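You operate a simulated robot arm through the tools that you are given. There is no shell and no other tool. Be economical: measure what you need, move in short steps, check, and stop when the job is done.

Carry out the task below with a simulated robot arm. There is one attempt and no reset: what you move stays moved.

TASK
Put the teal pen tin and the grey rubber pad on the paper tray.
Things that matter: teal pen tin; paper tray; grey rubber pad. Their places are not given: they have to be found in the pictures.

It is judged by the outcome, as a careful person would: the job done as asked, and still so three seconds after it is handed in. It fails if anything else is knocked over, pushed out of place, dropped, spilled or broken.

THE ROBOT
A 7-joint arm with a two-finger parallel gripper, fixed in place. Base frame: the origin is at the foot of the arm, x ahead of it, y to its left, z up; the work surface is at about z = 0. Lengths are in mm, angles in rad, forces in N, time in s.
With the tool pointing down near the work surface it reaches from about 240 to 620 mm from the base axis. Its first joint turns from -1.152 to 1.152 rad. Payload 2.6 kg.
Tool frame: the origin (TCP) lies between the finger pads and is the grasp point; the fingertips stand 30 mm ahead of it; z points along the fingers, y is the line along which they close. The gripper opens to 94 mm. The fingers are 28 mm wide and 10 mm thick; the gripper's body (50 by 96 mm) begins 55 mm behind the TCP.
Orientation is that of the tool frame in the base frame, as a unit quaternion [w, x, y, z]. With the fingers straight down and closing along the base's y, the tool's x points along the base's -x, its y along +y and its z along -z.

THE INTERFACE
- The arm moves only by the tool step_arm. Its argument "plan" is a list of rows, each an object of numbers (a shift or turn left out is 0, a gripper value left out holds the last): "x", "y", "z": the shift along the tool's x, y, z in units of 300 mm (1.0 is 300 mm); "wx", "wy", "wz": the turn, a rotation vector about the tool's x, y, z in units of 90 degrees (1.0 is 90 degrees); "fingers": the closure in counts, from 0 (fully open) to 255 (shut). In form: [{"x": .., "y": .., "z": .., "wx": .., "wy": .., "wz": .., "fingers": ..}, ...]. A call has 1 to 20 rows; each row is the pose to reach, as a shift and turn from the pose commanded when the call began, along the tool's axes at that moment. A call with a number of a shift or a turn outside -1 to 1 is refused whole. A row lasts 0.2 s, in which the tool goes at most 50 mm and 0.15 rad; a call with a longer step from one row to the next is refused whole, and so is a gripper value outside its range. A pose out of reach is approached as far as the arm can. The call stops where the force on the tool passes 40 N (or 10 N more than at its start, if that is more) or the arm is blocked; 0.2 s more then pass. The fingers move at their own pace (about 72 mm/s each) and stop on an object; they squeeze with about 30 N. The grip force told is the motor's: it shows also when the fingers shut on nothing. Time passes only in rows, and 0.2 s behind the last, so rows that repeat a pose let the fingers close. It gives the time, the measured TCP pose, the force on the tool (base axes), the opening and the grip force at its end, in the units of the frame above (readings bear some noise).
- Cameras (640 x 400 px; columns grow to the right, rows downward): "scene" is fixed at [13.8, 426.9, 546.6]; the picture's right is [-0.91, -0.41, 0.00], its down [-0.32, 0.70, -0.64] and it looks along [0.26, -0.58, -0.77] (base axes); focal length 252 px, centre (320, 200). "wrist" rides on the gripper at [-37, 0, -58] in the tool frame; the picture's right is [0.00, -1.00, 0.00], its down [0.97, 0.00, -0.24] and it looks along [0.24, 0.00, 0.97] (tool axes); focal length 218 px, centre (320, 200).
- snapshot(camera): a new picture of that camera. No time passes.
- probe_pixels(camera, pixels): for up to 12 pixels [column, row] of the newest picture of that camera ("zoom" is the newest enlarged one), the place [x, y, z] in the base frame of the surface seen there, good to about 2 mm, but the place of the scene camera against the robot may be out by one fixed shift of up to 12 mm in any direction. No time passes.
- inspect(camera, box): a new picture of the part [left, top, right, bottom] of that camera's present view, enlarged. No time passes.
- close_job(): hands the job in; it is judged then, once.

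Work in short steps. Measure before you move; look again where a grasp or a placing could have gone wrong, and mend it. You have 60 turns and 30 pictures in all, the two below and enlarged ones among them. Open the gripper and draw the arm clear of the work before you hand the job in, unless the task says otherwise; then end with one line.

The tools are called after ">>>" as name(argument=value, ...) on one line, values as JSON. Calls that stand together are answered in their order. step_arm: Moves the arm, as the interface text tells. Its arguments: {"type":"object","properties":{"plan":{"type":"array","items":{"type":"object","properties":{"x":{"type":"number"},"y":{"type":"number"},"z":{"type":"number"},"wx":{"type":"number"},"wy":{"type":"number"},"wz":{"type":"number"},"fingers":{"type":"number"}}}}},"required":["plan"]} The other tools are called the same way: snapshot (camera) takes a picture; probe_pixels (camera, pixels) gives the place of the surface under pixels of a picture; inspect (camera, box) takes an enlarged picture of a part of a camera's view; close_job () hands the job in.

At the start:

```text
t: 0.0
tcp_pos: [400.1, -18.4, 239.9]
tcp_rot: [0.0, 0.0, 1.0, 0.0]
force: [0.1, -0.9, -0.5]
finger_gap: 94.2
gripper_force: 0.0
```

scene: 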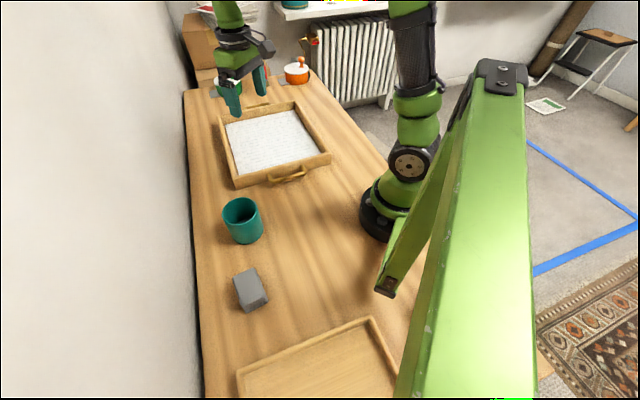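
wrist: 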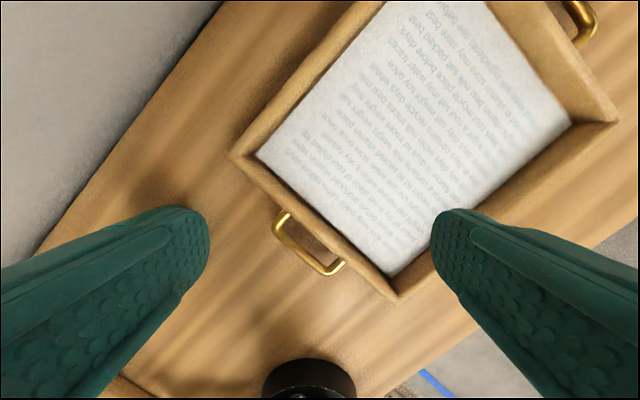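

The pen tin is at about (243,220), the grey pad at (250,290), and the tray with paper at (275,143) in the scene view. I'll measure these first.

>>> probe_pixels(camera="scene", pixels=[[224, 210], [259, 208], [241, 199], [240, 215], [246, 242], [237, 280], [256, 272], [265, 297], [248, 306], [228, 125], [300, 108], [275, 143]])

>>> inspect(camera="scene", box=[180, 80, 400, 218])

>>> inspect(camera="scene", box=[180, 180, 420, 330])

```text
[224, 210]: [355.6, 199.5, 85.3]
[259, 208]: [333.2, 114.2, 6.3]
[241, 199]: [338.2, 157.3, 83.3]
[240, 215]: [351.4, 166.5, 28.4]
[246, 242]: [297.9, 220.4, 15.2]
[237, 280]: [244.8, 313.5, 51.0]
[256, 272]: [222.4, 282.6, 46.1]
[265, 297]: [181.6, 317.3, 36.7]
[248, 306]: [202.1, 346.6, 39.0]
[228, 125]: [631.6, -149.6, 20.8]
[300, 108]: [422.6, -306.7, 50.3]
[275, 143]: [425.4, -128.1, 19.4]
```

```text
2.90 times, centred on (290, 149) of scene
```

zoom: 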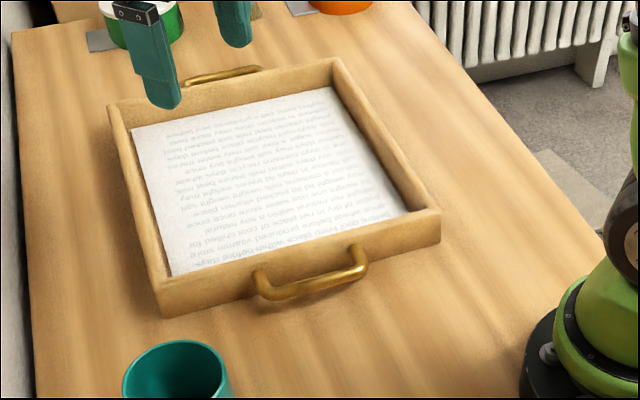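

```text
2.67 times, centred on (300, 255) of scene
```

zoom: 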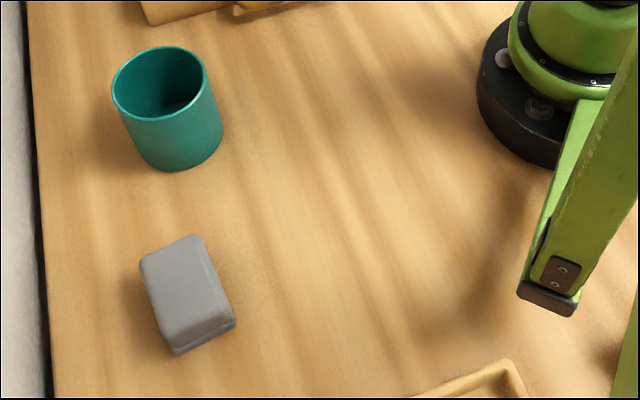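

Zooming in on exact edges of the tin, pad and tray.

>>> probe_pixels(camera="zoom", pixels=[[114, 98], [140, 121], [185, 113], [205, 82], [160, 50], [170, 106], [148, 262], [190, 242], [225, 308], [176, 325], [184, 345], [186, 290]])

>>> probe_pixels(camera="scene", pixels=[[219, 117], [295, 102], [329, 154], [236, 182], [227, 125], [294, 110], [319, 151], [240, 173], [270, 145], [280, 175], [290, 160], [250, 130]])

```text
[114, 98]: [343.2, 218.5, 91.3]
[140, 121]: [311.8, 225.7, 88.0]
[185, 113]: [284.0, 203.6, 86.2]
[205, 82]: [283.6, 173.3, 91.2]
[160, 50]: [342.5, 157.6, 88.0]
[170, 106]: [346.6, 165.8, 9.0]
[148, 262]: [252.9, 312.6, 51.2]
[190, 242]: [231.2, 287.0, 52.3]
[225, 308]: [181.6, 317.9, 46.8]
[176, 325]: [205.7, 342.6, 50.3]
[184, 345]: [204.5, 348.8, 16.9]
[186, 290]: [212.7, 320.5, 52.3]
```

```text
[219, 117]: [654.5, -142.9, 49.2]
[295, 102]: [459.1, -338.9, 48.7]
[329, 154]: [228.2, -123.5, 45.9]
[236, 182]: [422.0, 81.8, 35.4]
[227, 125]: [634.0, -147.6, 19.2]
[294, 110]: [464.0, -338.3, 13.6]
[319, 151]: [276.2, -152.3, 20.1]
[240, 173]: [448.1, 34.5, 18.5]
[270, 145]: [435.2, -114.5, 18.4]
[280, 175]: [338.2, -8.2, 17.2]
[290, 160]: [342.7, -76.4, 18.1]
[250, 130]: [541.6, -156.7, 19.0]
```

Tin: rim centre ≈(315,190), Ø≈76, top ≈88. Pad: ≈(218,315), 56×34, top 52. The paper tray's inside centre is ≈(455,-150). I'll move above the tin and check with the wrist camera, since the scene camera may be shifted.

>>> step_arm(plan=[{"x": 0.047, "y": 0.115}, {"x": 0.094, "y": 0.231}, {"x": 0.141, "y": 0.346}, {"x": 0.189, "y": 0.462}, {"x": 0.236, "y": 0.577}, {"x": 0.283, "y": 0.693}, {"x": 0.283, "y": 0.693}])

>>> snapshot(camera="wrist")

```text
t: 1.6
tcp_pos: [316.3, 188.1, 240.9]
tcp_rot: [0.0, 0.0, 1.0, 0.0]
force: [-0.3, 0.6, -0.1]
finger_gap: 94.1
gripper_force: 0.0
```

```text
25 pictures are left
```

wrist: 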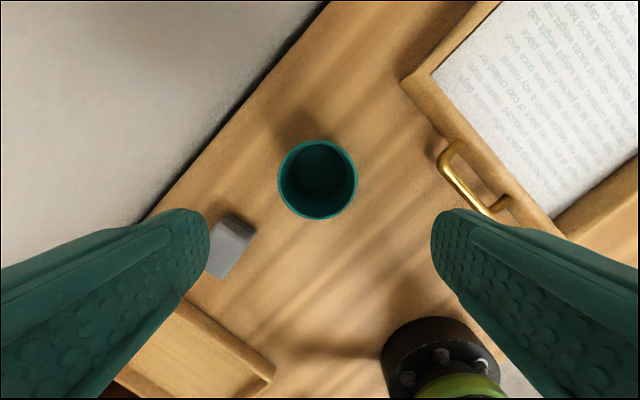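

The tin's rim spans about (277–358, 139–220) in the wrist view. I'll probe its rim, the visible corners of the pad and the edges of the tray.

>>> probe_pixels(camera="wrist", pixels=[[279, 180], [357, 180], [318, 142], [318, 218], [291, 152], [346, 208], [346, 153], [225, 216], [252, 228], [215, 245], [244, 245], [405, 78]])

```text
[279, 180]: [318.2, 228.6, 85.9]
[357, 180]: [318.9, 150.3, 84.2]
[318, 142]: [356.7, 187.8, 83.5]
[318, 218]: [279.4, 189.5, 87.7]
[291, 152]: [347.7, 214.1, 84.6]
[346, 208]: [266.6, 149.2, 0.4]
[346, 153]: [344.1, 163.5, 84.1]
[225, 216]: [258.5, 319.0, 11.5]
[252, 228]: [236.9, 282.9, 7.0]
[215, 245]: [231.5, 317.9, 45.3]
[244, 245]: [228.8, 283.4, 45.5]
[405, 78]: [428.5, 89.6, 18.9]
```

The tin's centre is (318.5,189.3), Ø78, top 84. I'll descend straight over it with the fingers open, then close.

>>> step_arm(plan=[{"x": -0.008, "y": 0.002, "z": 0.1}, {"x": -0.008, "y": 0.002, "z": 0.2}, {"x": -0.008, "y": 0.002, "z": 0.3}, {"x": -0.008, "y": 0.002, "z": 0.38}, {"x": -0.008, "y": 0.002, "z": 0.44}, {"x": -0.008, "y": 0.002, "z": 0.5}, {"x": -0.008, "y": 0.002, "z": 0.56}, {"x": -0.008, "y": 0.002, "z": 0.62}, {"x": -0.008, "y": 0.002, "z": 0.62}])

```text
t: 3.6
tcp_pos: [318.5, 189.2, 54.1]
tcp_rot: [0.0, -0.001, 1.0, 0.0]
force: [-0.4, 0.1, -0.8]
finger_gap: 94.2
gripper_force: 0.0
```

No contact on the way down. I'll close the fingers and lift a little.

>>> step_arm(plan=[{"fingers": 255}, {"fingers": 255}, {"fingers": 255}, {"fingers": 255}, {"z": -0.05}, {"z": -0.1}, {"z": -0.1}])

>>> snapshot(camera="wrist")

```text
t: 5.2
tcp_pos: [319.7, 188.2, 84.7]
tcp_rot: [0.0, 0.0, 1.0, 0.0]
force: [0.4, 0.3, -1.5]
finger_gap: 78.5
gripper_force: 30.0
```

```text
24 pictures are left
```

wrist: 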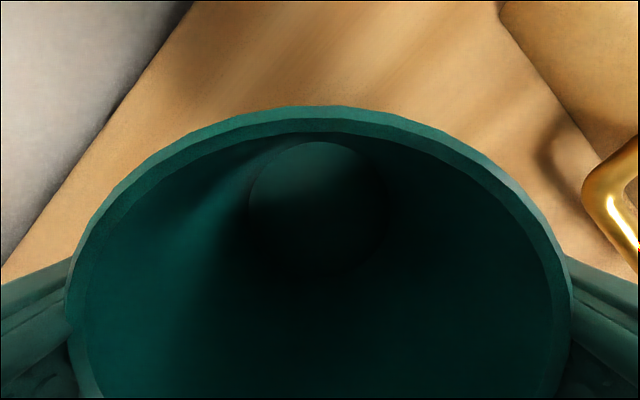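

The tin is held (gap 78.5). I'll lift it and carry it part of the way toward the tray.

>>> step_arm(plan=[{"z": -0.09}, {"z": -0.18}, {"z": -0.27}, {"z": -0.27, "x": -0.06, "y": -0.11}, {"z": -0.27, "x": -0.12, "y": -0.22}, {"z": -0.27, "x": -0.18, "y": -0.33}, {"z": -0.27, "x": -0.24, "y": -0.44}, {"z": -0.27, "x": -0.3, "y": -0.55}, {"z": -0.27, "x": -0.36, "y": -0.66}, {"z": -0.27, "x": -0.42, "y": -0.77}, {"z": -0.27, "x": -0.48, "y": -0.88}, {"z": -0.27, "x": -0.54, "y": -0.99}, {"z": -0.27, "x": -0.54, "y": -0.99}])

>>> snapshot(camera="scene")

```text
t: 8.0
tcp_pos: [480.4, -106.6, 166.5]
tcp_rot: [0.0, -0.001, 1.0, 0.0]
force: [0.1, -0.3, -3.0]
finger_gap: 78.6
gripper_force: 30.3
```

```text
23 pictures are left
```

scene: 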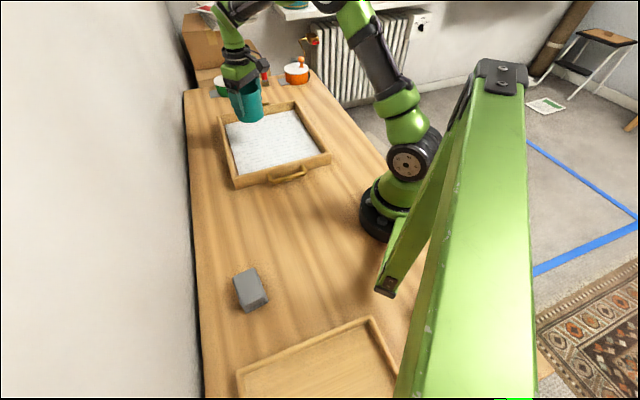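

The tin is clear of everything. I'll move over (500,-150) and lower to just above the paper (surface z ≈16).

>>> step_arm(plan=[{"x": -0.065, "y": -0.145}, {"x": -0.065, "y": -0.145}, {"x": -0.065, "y": -0.145, "z": 0.08}, {"x": -0.065, "y": -0.145, "z": 0.16}, {"x": -0.065, "y": -0.145, "z": 0.22}, {"x": -0.065, "y": -0.145, "z": 0.26}, {"x": -0.065, "y": -0.145, "z": 0.285}, {"x": -0.065, "y": -0.145, "z": 0.3}, {"x": -0.065, "y": -0.145, "z": 0.3}])

>>> snapshot(camera="scene")

```text
t: 10.0
tcp_pos: [499.4, -151.4, 75.9]
tcp_rot: [0.001, 0.001, 1.0, 0.0]
force: [0.1, 0.6, -1.5]
finger_gap: 78.6
gripper_force: 29.6
```

```text
22 pictures are left
```

scene: 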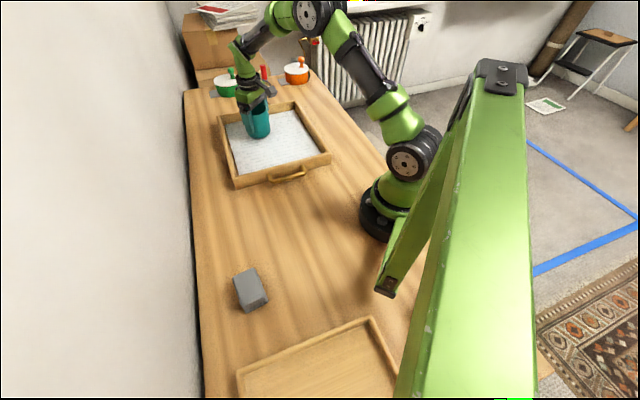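

The tin is well inside the tray. I'll lower it gently, watching the force.

>>> step_arm(plan=[{"z": 0.005}, {"z": 0.009}, {"z": 0.013}, {"z": 0.013}])

```text
t: 11.0
tcp_pos: [499.9, -150.5, 71.8]
tcp_rot: [0.0, 0.0, 1.0, 0.001]
force: [-1.0, -0.3, -2.8]
finger_gap: 78.6
gripper_force: 29.7
```

>>> step_arm(plan=[{"z": 0.004}, {"z": 0.007}, {"z": 0.007}])

```text
t: 11.8
tcp_pos: [500.4, -150.5, 69.4]
tcp_rot: [0.0, -0.001, 1.0, 0.0]
force: [-0.7, -0.1, -1.4]
finger_gap: 78.5
gripper_force: 29.5
```

Still no contact. I'll keep going down in small steps.

>>> step_arm(plan=[{"z": 0.003}, {"z": 0.006}, {"z": 0.006}])

>>> inspect(camera="scene", box=[200, 70, 340, 158])

```text
t: 12.6
tcp_pos: [498.8, -152.1, 67.5]
tcp_rot: [0.001, 0.0, 1.0, 0.001]
force: [-0.5, -1.1, -1.7]
finger_gap: 78.5
gripper_force: 29.9
```

```text
4.55 times, centred on (270, 114) of scene
```

zoom: 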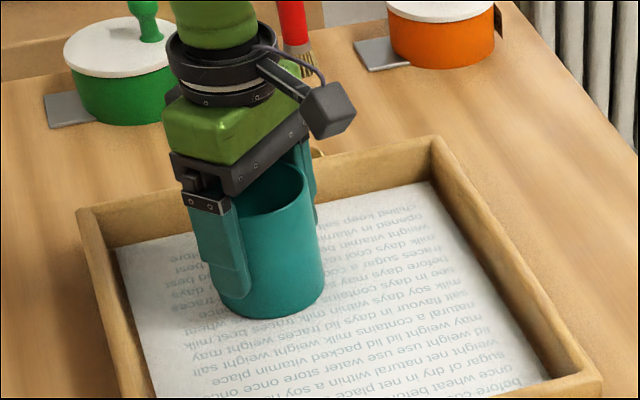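

>>> step_arm(plan=[{"z": 0.003}, {"z": 0.006}, {"z": 0.009}, {"z": 0.009}])

```text
t: 13.6
tcp_pos: [500.5, -151.5, 64.7]
tcp_rot: [0.0, 0.0, 1.0, 0.0]
force: [0.3, -0.9, -2.6]
finger_gap: 78.5
gripper_force: 29.9
```

>>> step_arm(plan=[{"z": 0.003}, {"z": 0.006}, {"z": 0.009}, {"z": 0.009}])

>>> probe_pixels(camera="zoom", pixels=[[270, 345], [200, 345], [380, 300], [262, 215], [235, 220], [300, 172], [275, 310], [45, 250], [130, 80]])

```text
t: 14.6
tcp_pos: [500.8, -152.1, 64.9]
tcp_rot: [0.002, 0.001, 1.0, -0.001]
force: [-9.1, 2.4, 25.2]
finger_gap: 78.4
gripper_force: 30.3
```

```text
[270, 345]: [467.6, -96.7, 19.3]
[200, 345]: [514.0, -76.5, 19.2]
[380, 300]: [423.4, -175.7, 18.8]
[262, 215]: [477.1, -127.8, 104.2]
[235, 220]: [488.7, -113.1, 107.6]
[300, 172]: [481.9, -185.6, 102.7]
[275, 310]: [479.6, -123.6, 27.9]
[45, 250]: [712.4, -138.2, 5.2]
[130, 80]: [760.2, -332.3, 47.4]
```

Contact now (25 N up), so the tin is seated on the paper. I'll ease the pressure off, open, and rise straight up.

>>> step_arm(plan=[{"z": -0.007}, {"z": -0.007, "fingers": 0}, {"z": -0.007, "fingers": 0}, {"z": -0.007, "fingers": 0}, {"z": -0.05}, {"z": -0.12}, {"z": -0.22}, {"z": -0.34}, {"z": -0.46}, {"z": -0.58}, {"z": -0.58}])

>>> snapshot(camera="wrist")

```text
t: 17.0
tcp_pos: [498.3, -151.7, 237.9]
tcp_rot: [0.0, 0.0, 1.0, 0.0]
force: [-0.2, 0.1, -1.0]
finger_gap: 94.1
gripper_force: 0.0
```

```text
20 pictures are left
```

wrist: 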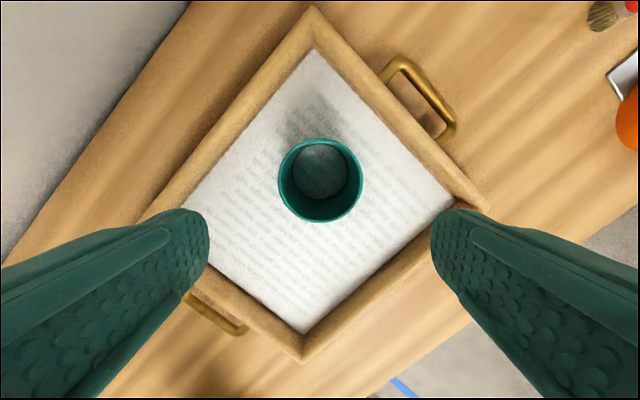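

The tin stands upright in the tray. I'll check the paper's height and the free region for the pad, near (300,270).

>>> probe_pixels(camera="wrist", pixels=[[304, 330], [300, 270], [300, 240], [205, 262], [450, 198], [304, 350], [188, 205], [312, 55]])

```text
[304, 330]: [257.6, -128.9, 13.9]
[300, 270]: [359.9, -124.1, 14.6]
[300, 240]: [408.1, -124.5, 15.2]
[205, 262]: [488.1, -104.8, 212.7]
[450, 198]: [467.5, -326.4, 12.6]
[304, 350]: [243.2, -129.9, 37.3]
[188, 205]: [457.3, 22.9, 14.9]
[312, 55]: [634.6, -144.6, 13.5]
```

Paper at z ≈14; I'll aim for the pad at about (385,-140). Now I'm carrying the open gripper back over to the pad at about (221,315), in two calls.

>>> step_arm(plan=[{"x": 0.08, "y": 0.13}, {"x": 0.16, "y": 0.26}, {"x": 0.24, "y": 0.39}, {"x": 0.32, "y": 0.52}, {"x": 0.4, "y": 0.65}, {"x": 0.48, "y": 0.78}, {"x": 0.56, "y": 0.91}, {"x": 0.58, "y": 0.97}, {"x": 0.58, "y": 0.97}])

>>> snapshot(camera="wrist")

```text
t: 19.0
tcp_pos: [325.9, 139.9, 238.1]
tcp_rot: [-0.001, 0.0, 1.0, 0.0]
force: [-0.1, -0.1, -0.3]
finger_gap: 94.1
gripper_force: 0.1
```

```text
19 pictures are left
```

wrist: 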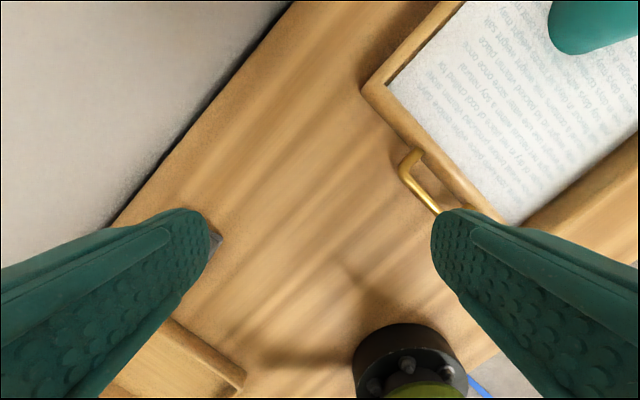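

>>> step_arm(plan=[{"x": 0.076, "y": 0.13}, {"x": 0.152, "y": 0.26}, {"x": 0.228, "y": 0.39}, {"x": 0.303, "y": 0.517}, {"x": 0.303, "y": 0.517}])

>>> snapshot(camera="wrist")

```text
t: 20.2
tcp_pos: [236.0, 295.6, 237.2]
tcp_rot: [0.001, 0.0, 1.0, 0.0]
force: [-0.3, -0.2, -0.3]
finger_gap: 94.0
gripper_force: 0.0
```

```text
18 pictures are left
```

wrist: 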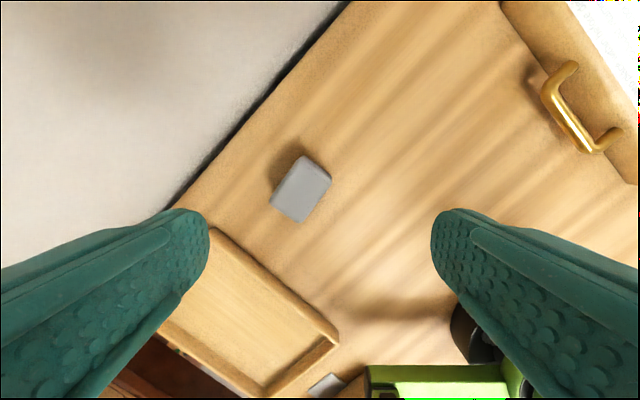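

>>> inspect(camera="wrist", box=[230, 140, 370, 228])

>>> probe_pixels(camera="wrist", pixels=[[302, 159], [330, 178], [302, 220], [272, 201], [301, 190], [204, 180], [185, 195], [150, 160], [212, 232], [250, 210]])

```text
4.55 times, centred on (300, 184) of wrist
```

zoom: 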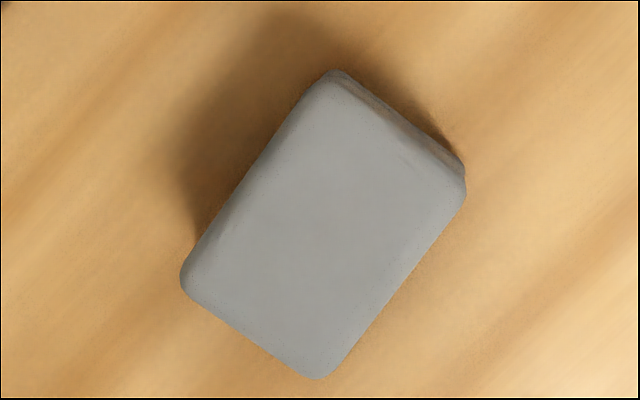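

```text
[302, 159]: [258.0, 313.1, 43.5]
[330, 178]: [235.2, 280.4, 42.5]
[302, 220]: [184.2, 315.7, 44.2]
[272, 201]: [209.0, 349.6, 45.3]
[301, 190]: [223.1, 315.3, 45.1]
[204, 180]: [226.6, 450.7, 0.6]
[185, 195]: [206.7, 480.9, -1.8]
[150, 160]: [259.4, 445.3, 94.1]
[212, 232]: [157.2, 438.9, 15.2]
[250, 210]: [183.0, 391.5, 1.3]
```

Pad's top centre is (221.5,315), 62×40, with its short axis at 55° from base x; the wall is ~100 mm away. I'll turn the tool 35° and centre it over the pad, at height.

>>> step_arm(plan=[{"wz": 0.08, "x": 0.01, "y": 0.013}, {"wz": 0.16, "x": 0.02, "y": 0.026}, {"wz": 0.24, "x": 0.03, "y": 0.039}, {"wz": 0.32, "x": 0.04, "y": 0.052}, {"wz": 0.389, "x": 0.048, "y": 0.064}, {"wz": 0.389, "x": 0.048, "y": 0.064}, {"wz": 0.389, "x": 0.048, "y": 0.064, "z": 0.12}, {"wz": 0.389, "x": 0.048, "y": 0.064, "z": 0.24}, {"wz": 0.389, "x": 0.048, "y": 0.064, "z": 0.34}, {"wz": 0.389, "x": 0.048, "y": 0.064, "z": 0.34}])

>>> snapshot(camera="wrist")

```text
t: 22.4
tcp_pos: [220.3, 313.0, 133.3]
tcp_rot: [0.001, 0.3, 0.954, 0.0]
force: [1.4, 0.0, 0.1]
finger_gap: 93.8
gripper_force: 0.1
```

```text
16 pictures are left
```

wrist: 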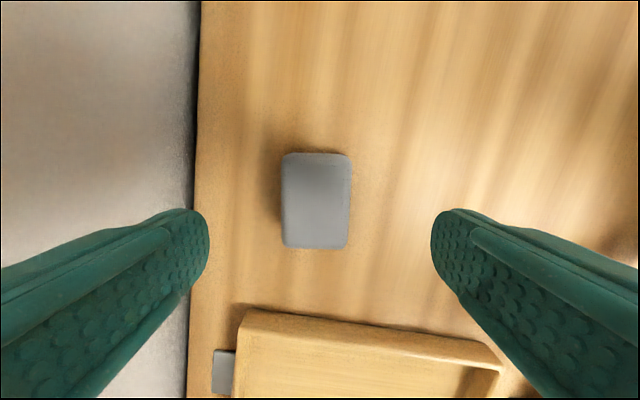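

The tool is aligned with the pad. There's also a flat grey object at (222,370), so I'll check it before committing.

>>> inspect(camera="wrist", box=[190, 300, 350, 400])

>>> probe_pixels(camera="wrist", pixels=[[222, 370], [202, 380], [318, 160], [316, 241], [285, 200], [348, 200], [320, 318]])

```text
4.00 times, centred on (270, 350) of wrist
```

zoom: 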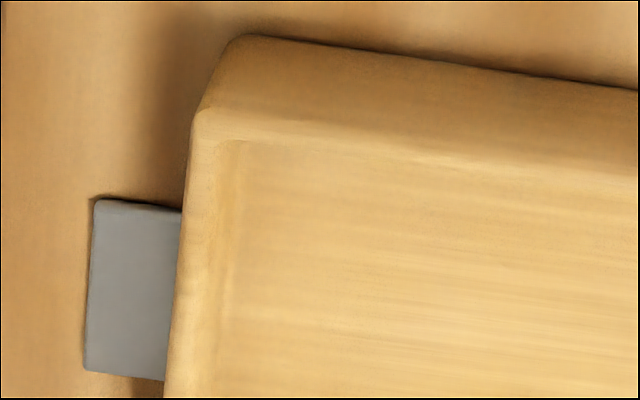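

```text
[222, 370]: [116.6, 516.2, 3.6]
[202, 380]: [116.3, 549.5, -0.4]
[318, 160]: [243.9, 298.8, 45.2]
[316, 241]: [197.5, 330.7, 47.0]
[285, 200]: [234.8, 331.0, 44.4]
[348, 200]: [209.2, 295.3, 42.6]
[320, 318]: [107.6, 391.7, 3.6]
```

That flat piece is part of the fixture under the other tray (like those under the pots), so the block is the pad. I'll descend to TCP z ≈37 and close.

>>> step_arm(plan=[{"z": 0.08}, {"z": 0.15}, {"z": 0.21}, {"z": 0.26}, {"z": 0.3}, {"z": 0.32}, {"z": 0.32}, {"z": 0.32, "fingers": 255}, {"z": 0.32}, {"z": 0.32}, {"z": 0.32}, {"z": 0.32}])

>>> snapshot(camera="wrist")

```text
t: 25.0
tcp_pos: [220.8, 313.2, 39.3]
tcp_rot: [0.001, 0.301, 0.954, 0.0]
force: [-0.2, 0.6, 0.5]
finger_gap: 53.9
gripper_force: 29.8
```

```text
14 pictures are left
```

wrist: 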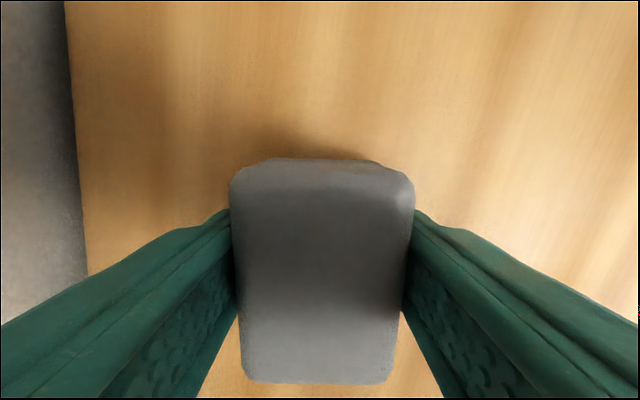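

The fingers stopped on the pad (gap 53.9). I'll lift slowly and check the hold.

>>> step_arm(plan=[{"z": -0.02}, {"z": -0.05}, {"z": -0.1}, {"z": -0.15}, {"z": -0.15}])

>>> inspect(camera="scene", box=[160, 180, 400, 330])

```text
t: 26.2
tcp_pos: [220.4, 314.4, 84.5]
tcp_rot: [0.0, 0.3, 0.954, 0.0]
force: [0.5, 0.1, -1.4]
finger_gap: 53.9
gripper_force: 29.3
```

```text
2.67 times, centred on (280, 255) of scene
```

zoom: 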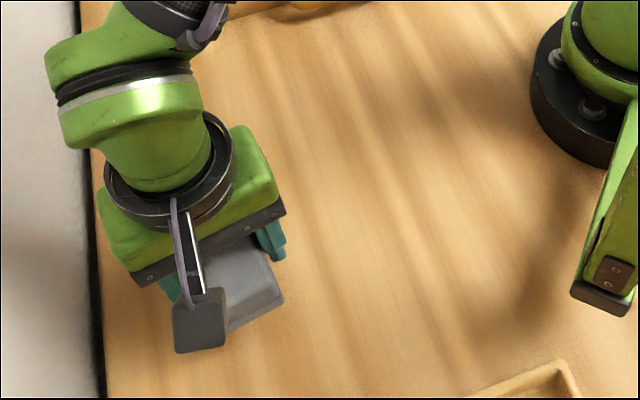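

The pad is held. I'll lift higher and carry it toward the tray.

>>> step_arm(plan=[{"z": -0.1}, {"z": -0.2}, {"z": -0.27}, {"z": -0.27, "x": -0.13, "y": -0.091}, {"z": -0.27, "x": -0.26, "y": -0.182}, {"z": -0.27, "x": -0.39, "y": -0.273}, {"z": -0.27, "x": -0.52, "y": -0.364}, {"z": -0.27, "x": -0.65, "y": -0.455}, {"z": -0.27, "x": -0.78, "y": -0.546}, {"z": -0.27, "x": -0.91, "y": -0.637}, {"z": -0.27, "x": -0.91, "y": -0.637}])

```text
t: 28.6
tcp_pos: [333.3, -0.5, 165.4]
tcp_rot: [0.0, 0.3, 0.954, 0.0]
force: [-0.3, -0.2, -1.3]
finger_gap: 53.7
gripper_force: 29.8
```

>>> step_arm(plan=[{"x": -0.1, "y": -0.07}, {"x": -0.2, "y": -0.14}, {"x": -0.3, "y": -0.21}, {"x": -0.41, "y": -0.283}, {"x": -0.41, "y": -0.283}, {"x": -0.41, "y": -0.283, "z": 0.1}, {"x": -0.41, "y": -0.283, "z": 0.2}, {"x": -0.41, "y": -0.283, "z": 0.28}, {"x": -0.41, "y": -0.283, "z": 0.33}, {"x": -0.41, "y": -0.283, "z": 0.36}, {"x": -0.41, "y": -0.283, "z": 0.36}])

>>> inspect(camera="scene", box=[200, 60, 360, 160])

```text
t: 31.0
tcp_pos: [386.2, -139.7, 57.0]
tcp_rot: [0.0, 0.3, 0.954, 0.0]
force: [-1.3, 0.9, -1.3]
finger_gap: 53.4
gripper_force: 29.9
```

```text
4.00 times, centred on (280, 110) of scene
```

zoom: 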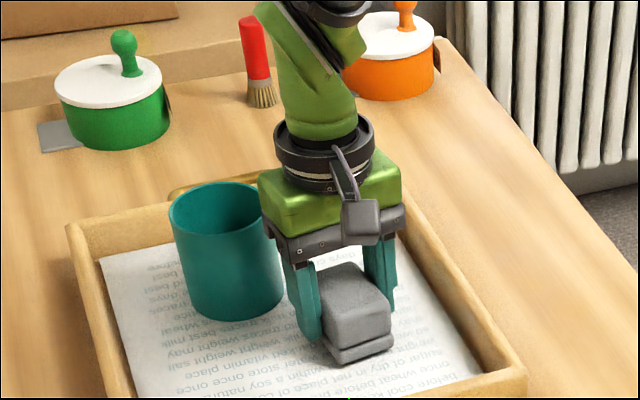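

The pad hovers just above the paper, clear of the tin. I'm lowering the last few mm gently.

>>> step_arm(plan=[{"z": 0.004}, {"z": 0.008}, {"z": 0.012}, {"z": 0.016}, {"z": 0.016}])

```text
t: 32.2
tcp_pos: [387.1, -139.3, 51.5]
tcp_rot: [0.0, 0.301, 0.954, 0.001]
force: [-0.4, -0.1, -0.2]
finger_gap: 53.7
gripper_force: 29.6
```

>>> step_arm(plan=[{"z": 0.003}, {"z": 0.006}, {"z": 0.009}, {"z": 0.009}])

```text
t: 33.2
tcp_pos: [385.9, -139.8, 48.8]
tcp_rot: [0.0, 0.301, 0.954, -0.001]
force: [-0.1, -0.4, 1.5]
finger_gap: 53.8
gripper_force: 30.1
```

>>> step_arm(plan=[{"z": 0.003}, {"z": 0.006}, {"z": 0.006}])

```text
t: 34.0
tcp_pos: [386.2, -138.9, 48.9]
tcp_rot: [0.001, 0.302, 0.953, 0.0]
force: [-13.6, 5.1, 35.8]
finger_gap: 53.5
gripper_force: 30.2
```

Contact (36 N): the pad rests on the paper. I'll ease off, open, and rise.

>>> step_arm(plan=[{"z": -0.007}, {"z": -0.007, "fingers": 0}, {"z": -0.007, "fingers": 0}, {"z": -0.007, "fingers": 0}, {"z": -0.05}, {"z": -0.12}, {"z": -0.22}, {"z": -0.34}, {"z": -0.46}, {"z": -0.58}, {"z": -0.7}, {"z": -0.7}])

>>> snapshot(camera="wrist")

>>> snapshot(camera="scene")

```text
t: 36.6
tcp_pos: [386.5, -139.8, 257.4]
tcp_rot: [0.001, 0.301, 0.954, 0.0]
force: [0.2, -0.9, 0.2]
finger_gap: 93.8
gripper_force: 0.2
```

```text
11 pictures are left
```

wrist: 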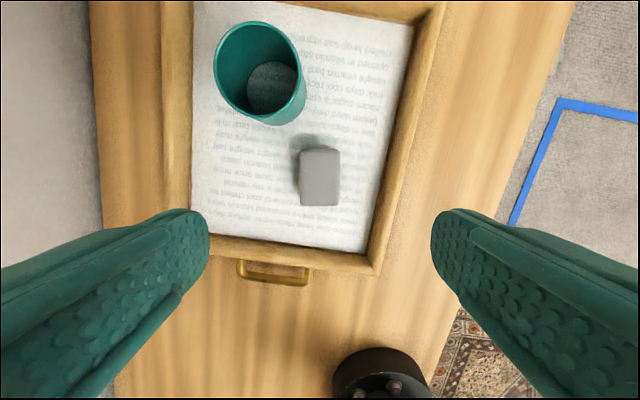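

```text
10 pictures are left
```

scene: 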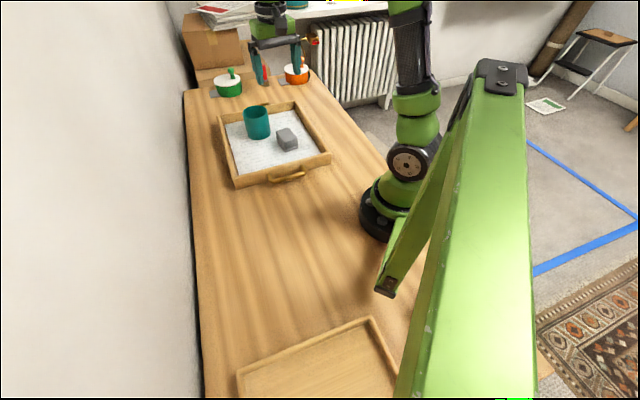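

Both objects rest upright in the paper tray, nothing else has moved, and the open gripper is well above the work. I'm handing it in.

>>> close_job()

```text
The job is handed in.
```

The teal pen tin and the grey rubber pad are both standing on the paper tray, nothing else was disturbed, and the job is handed in.
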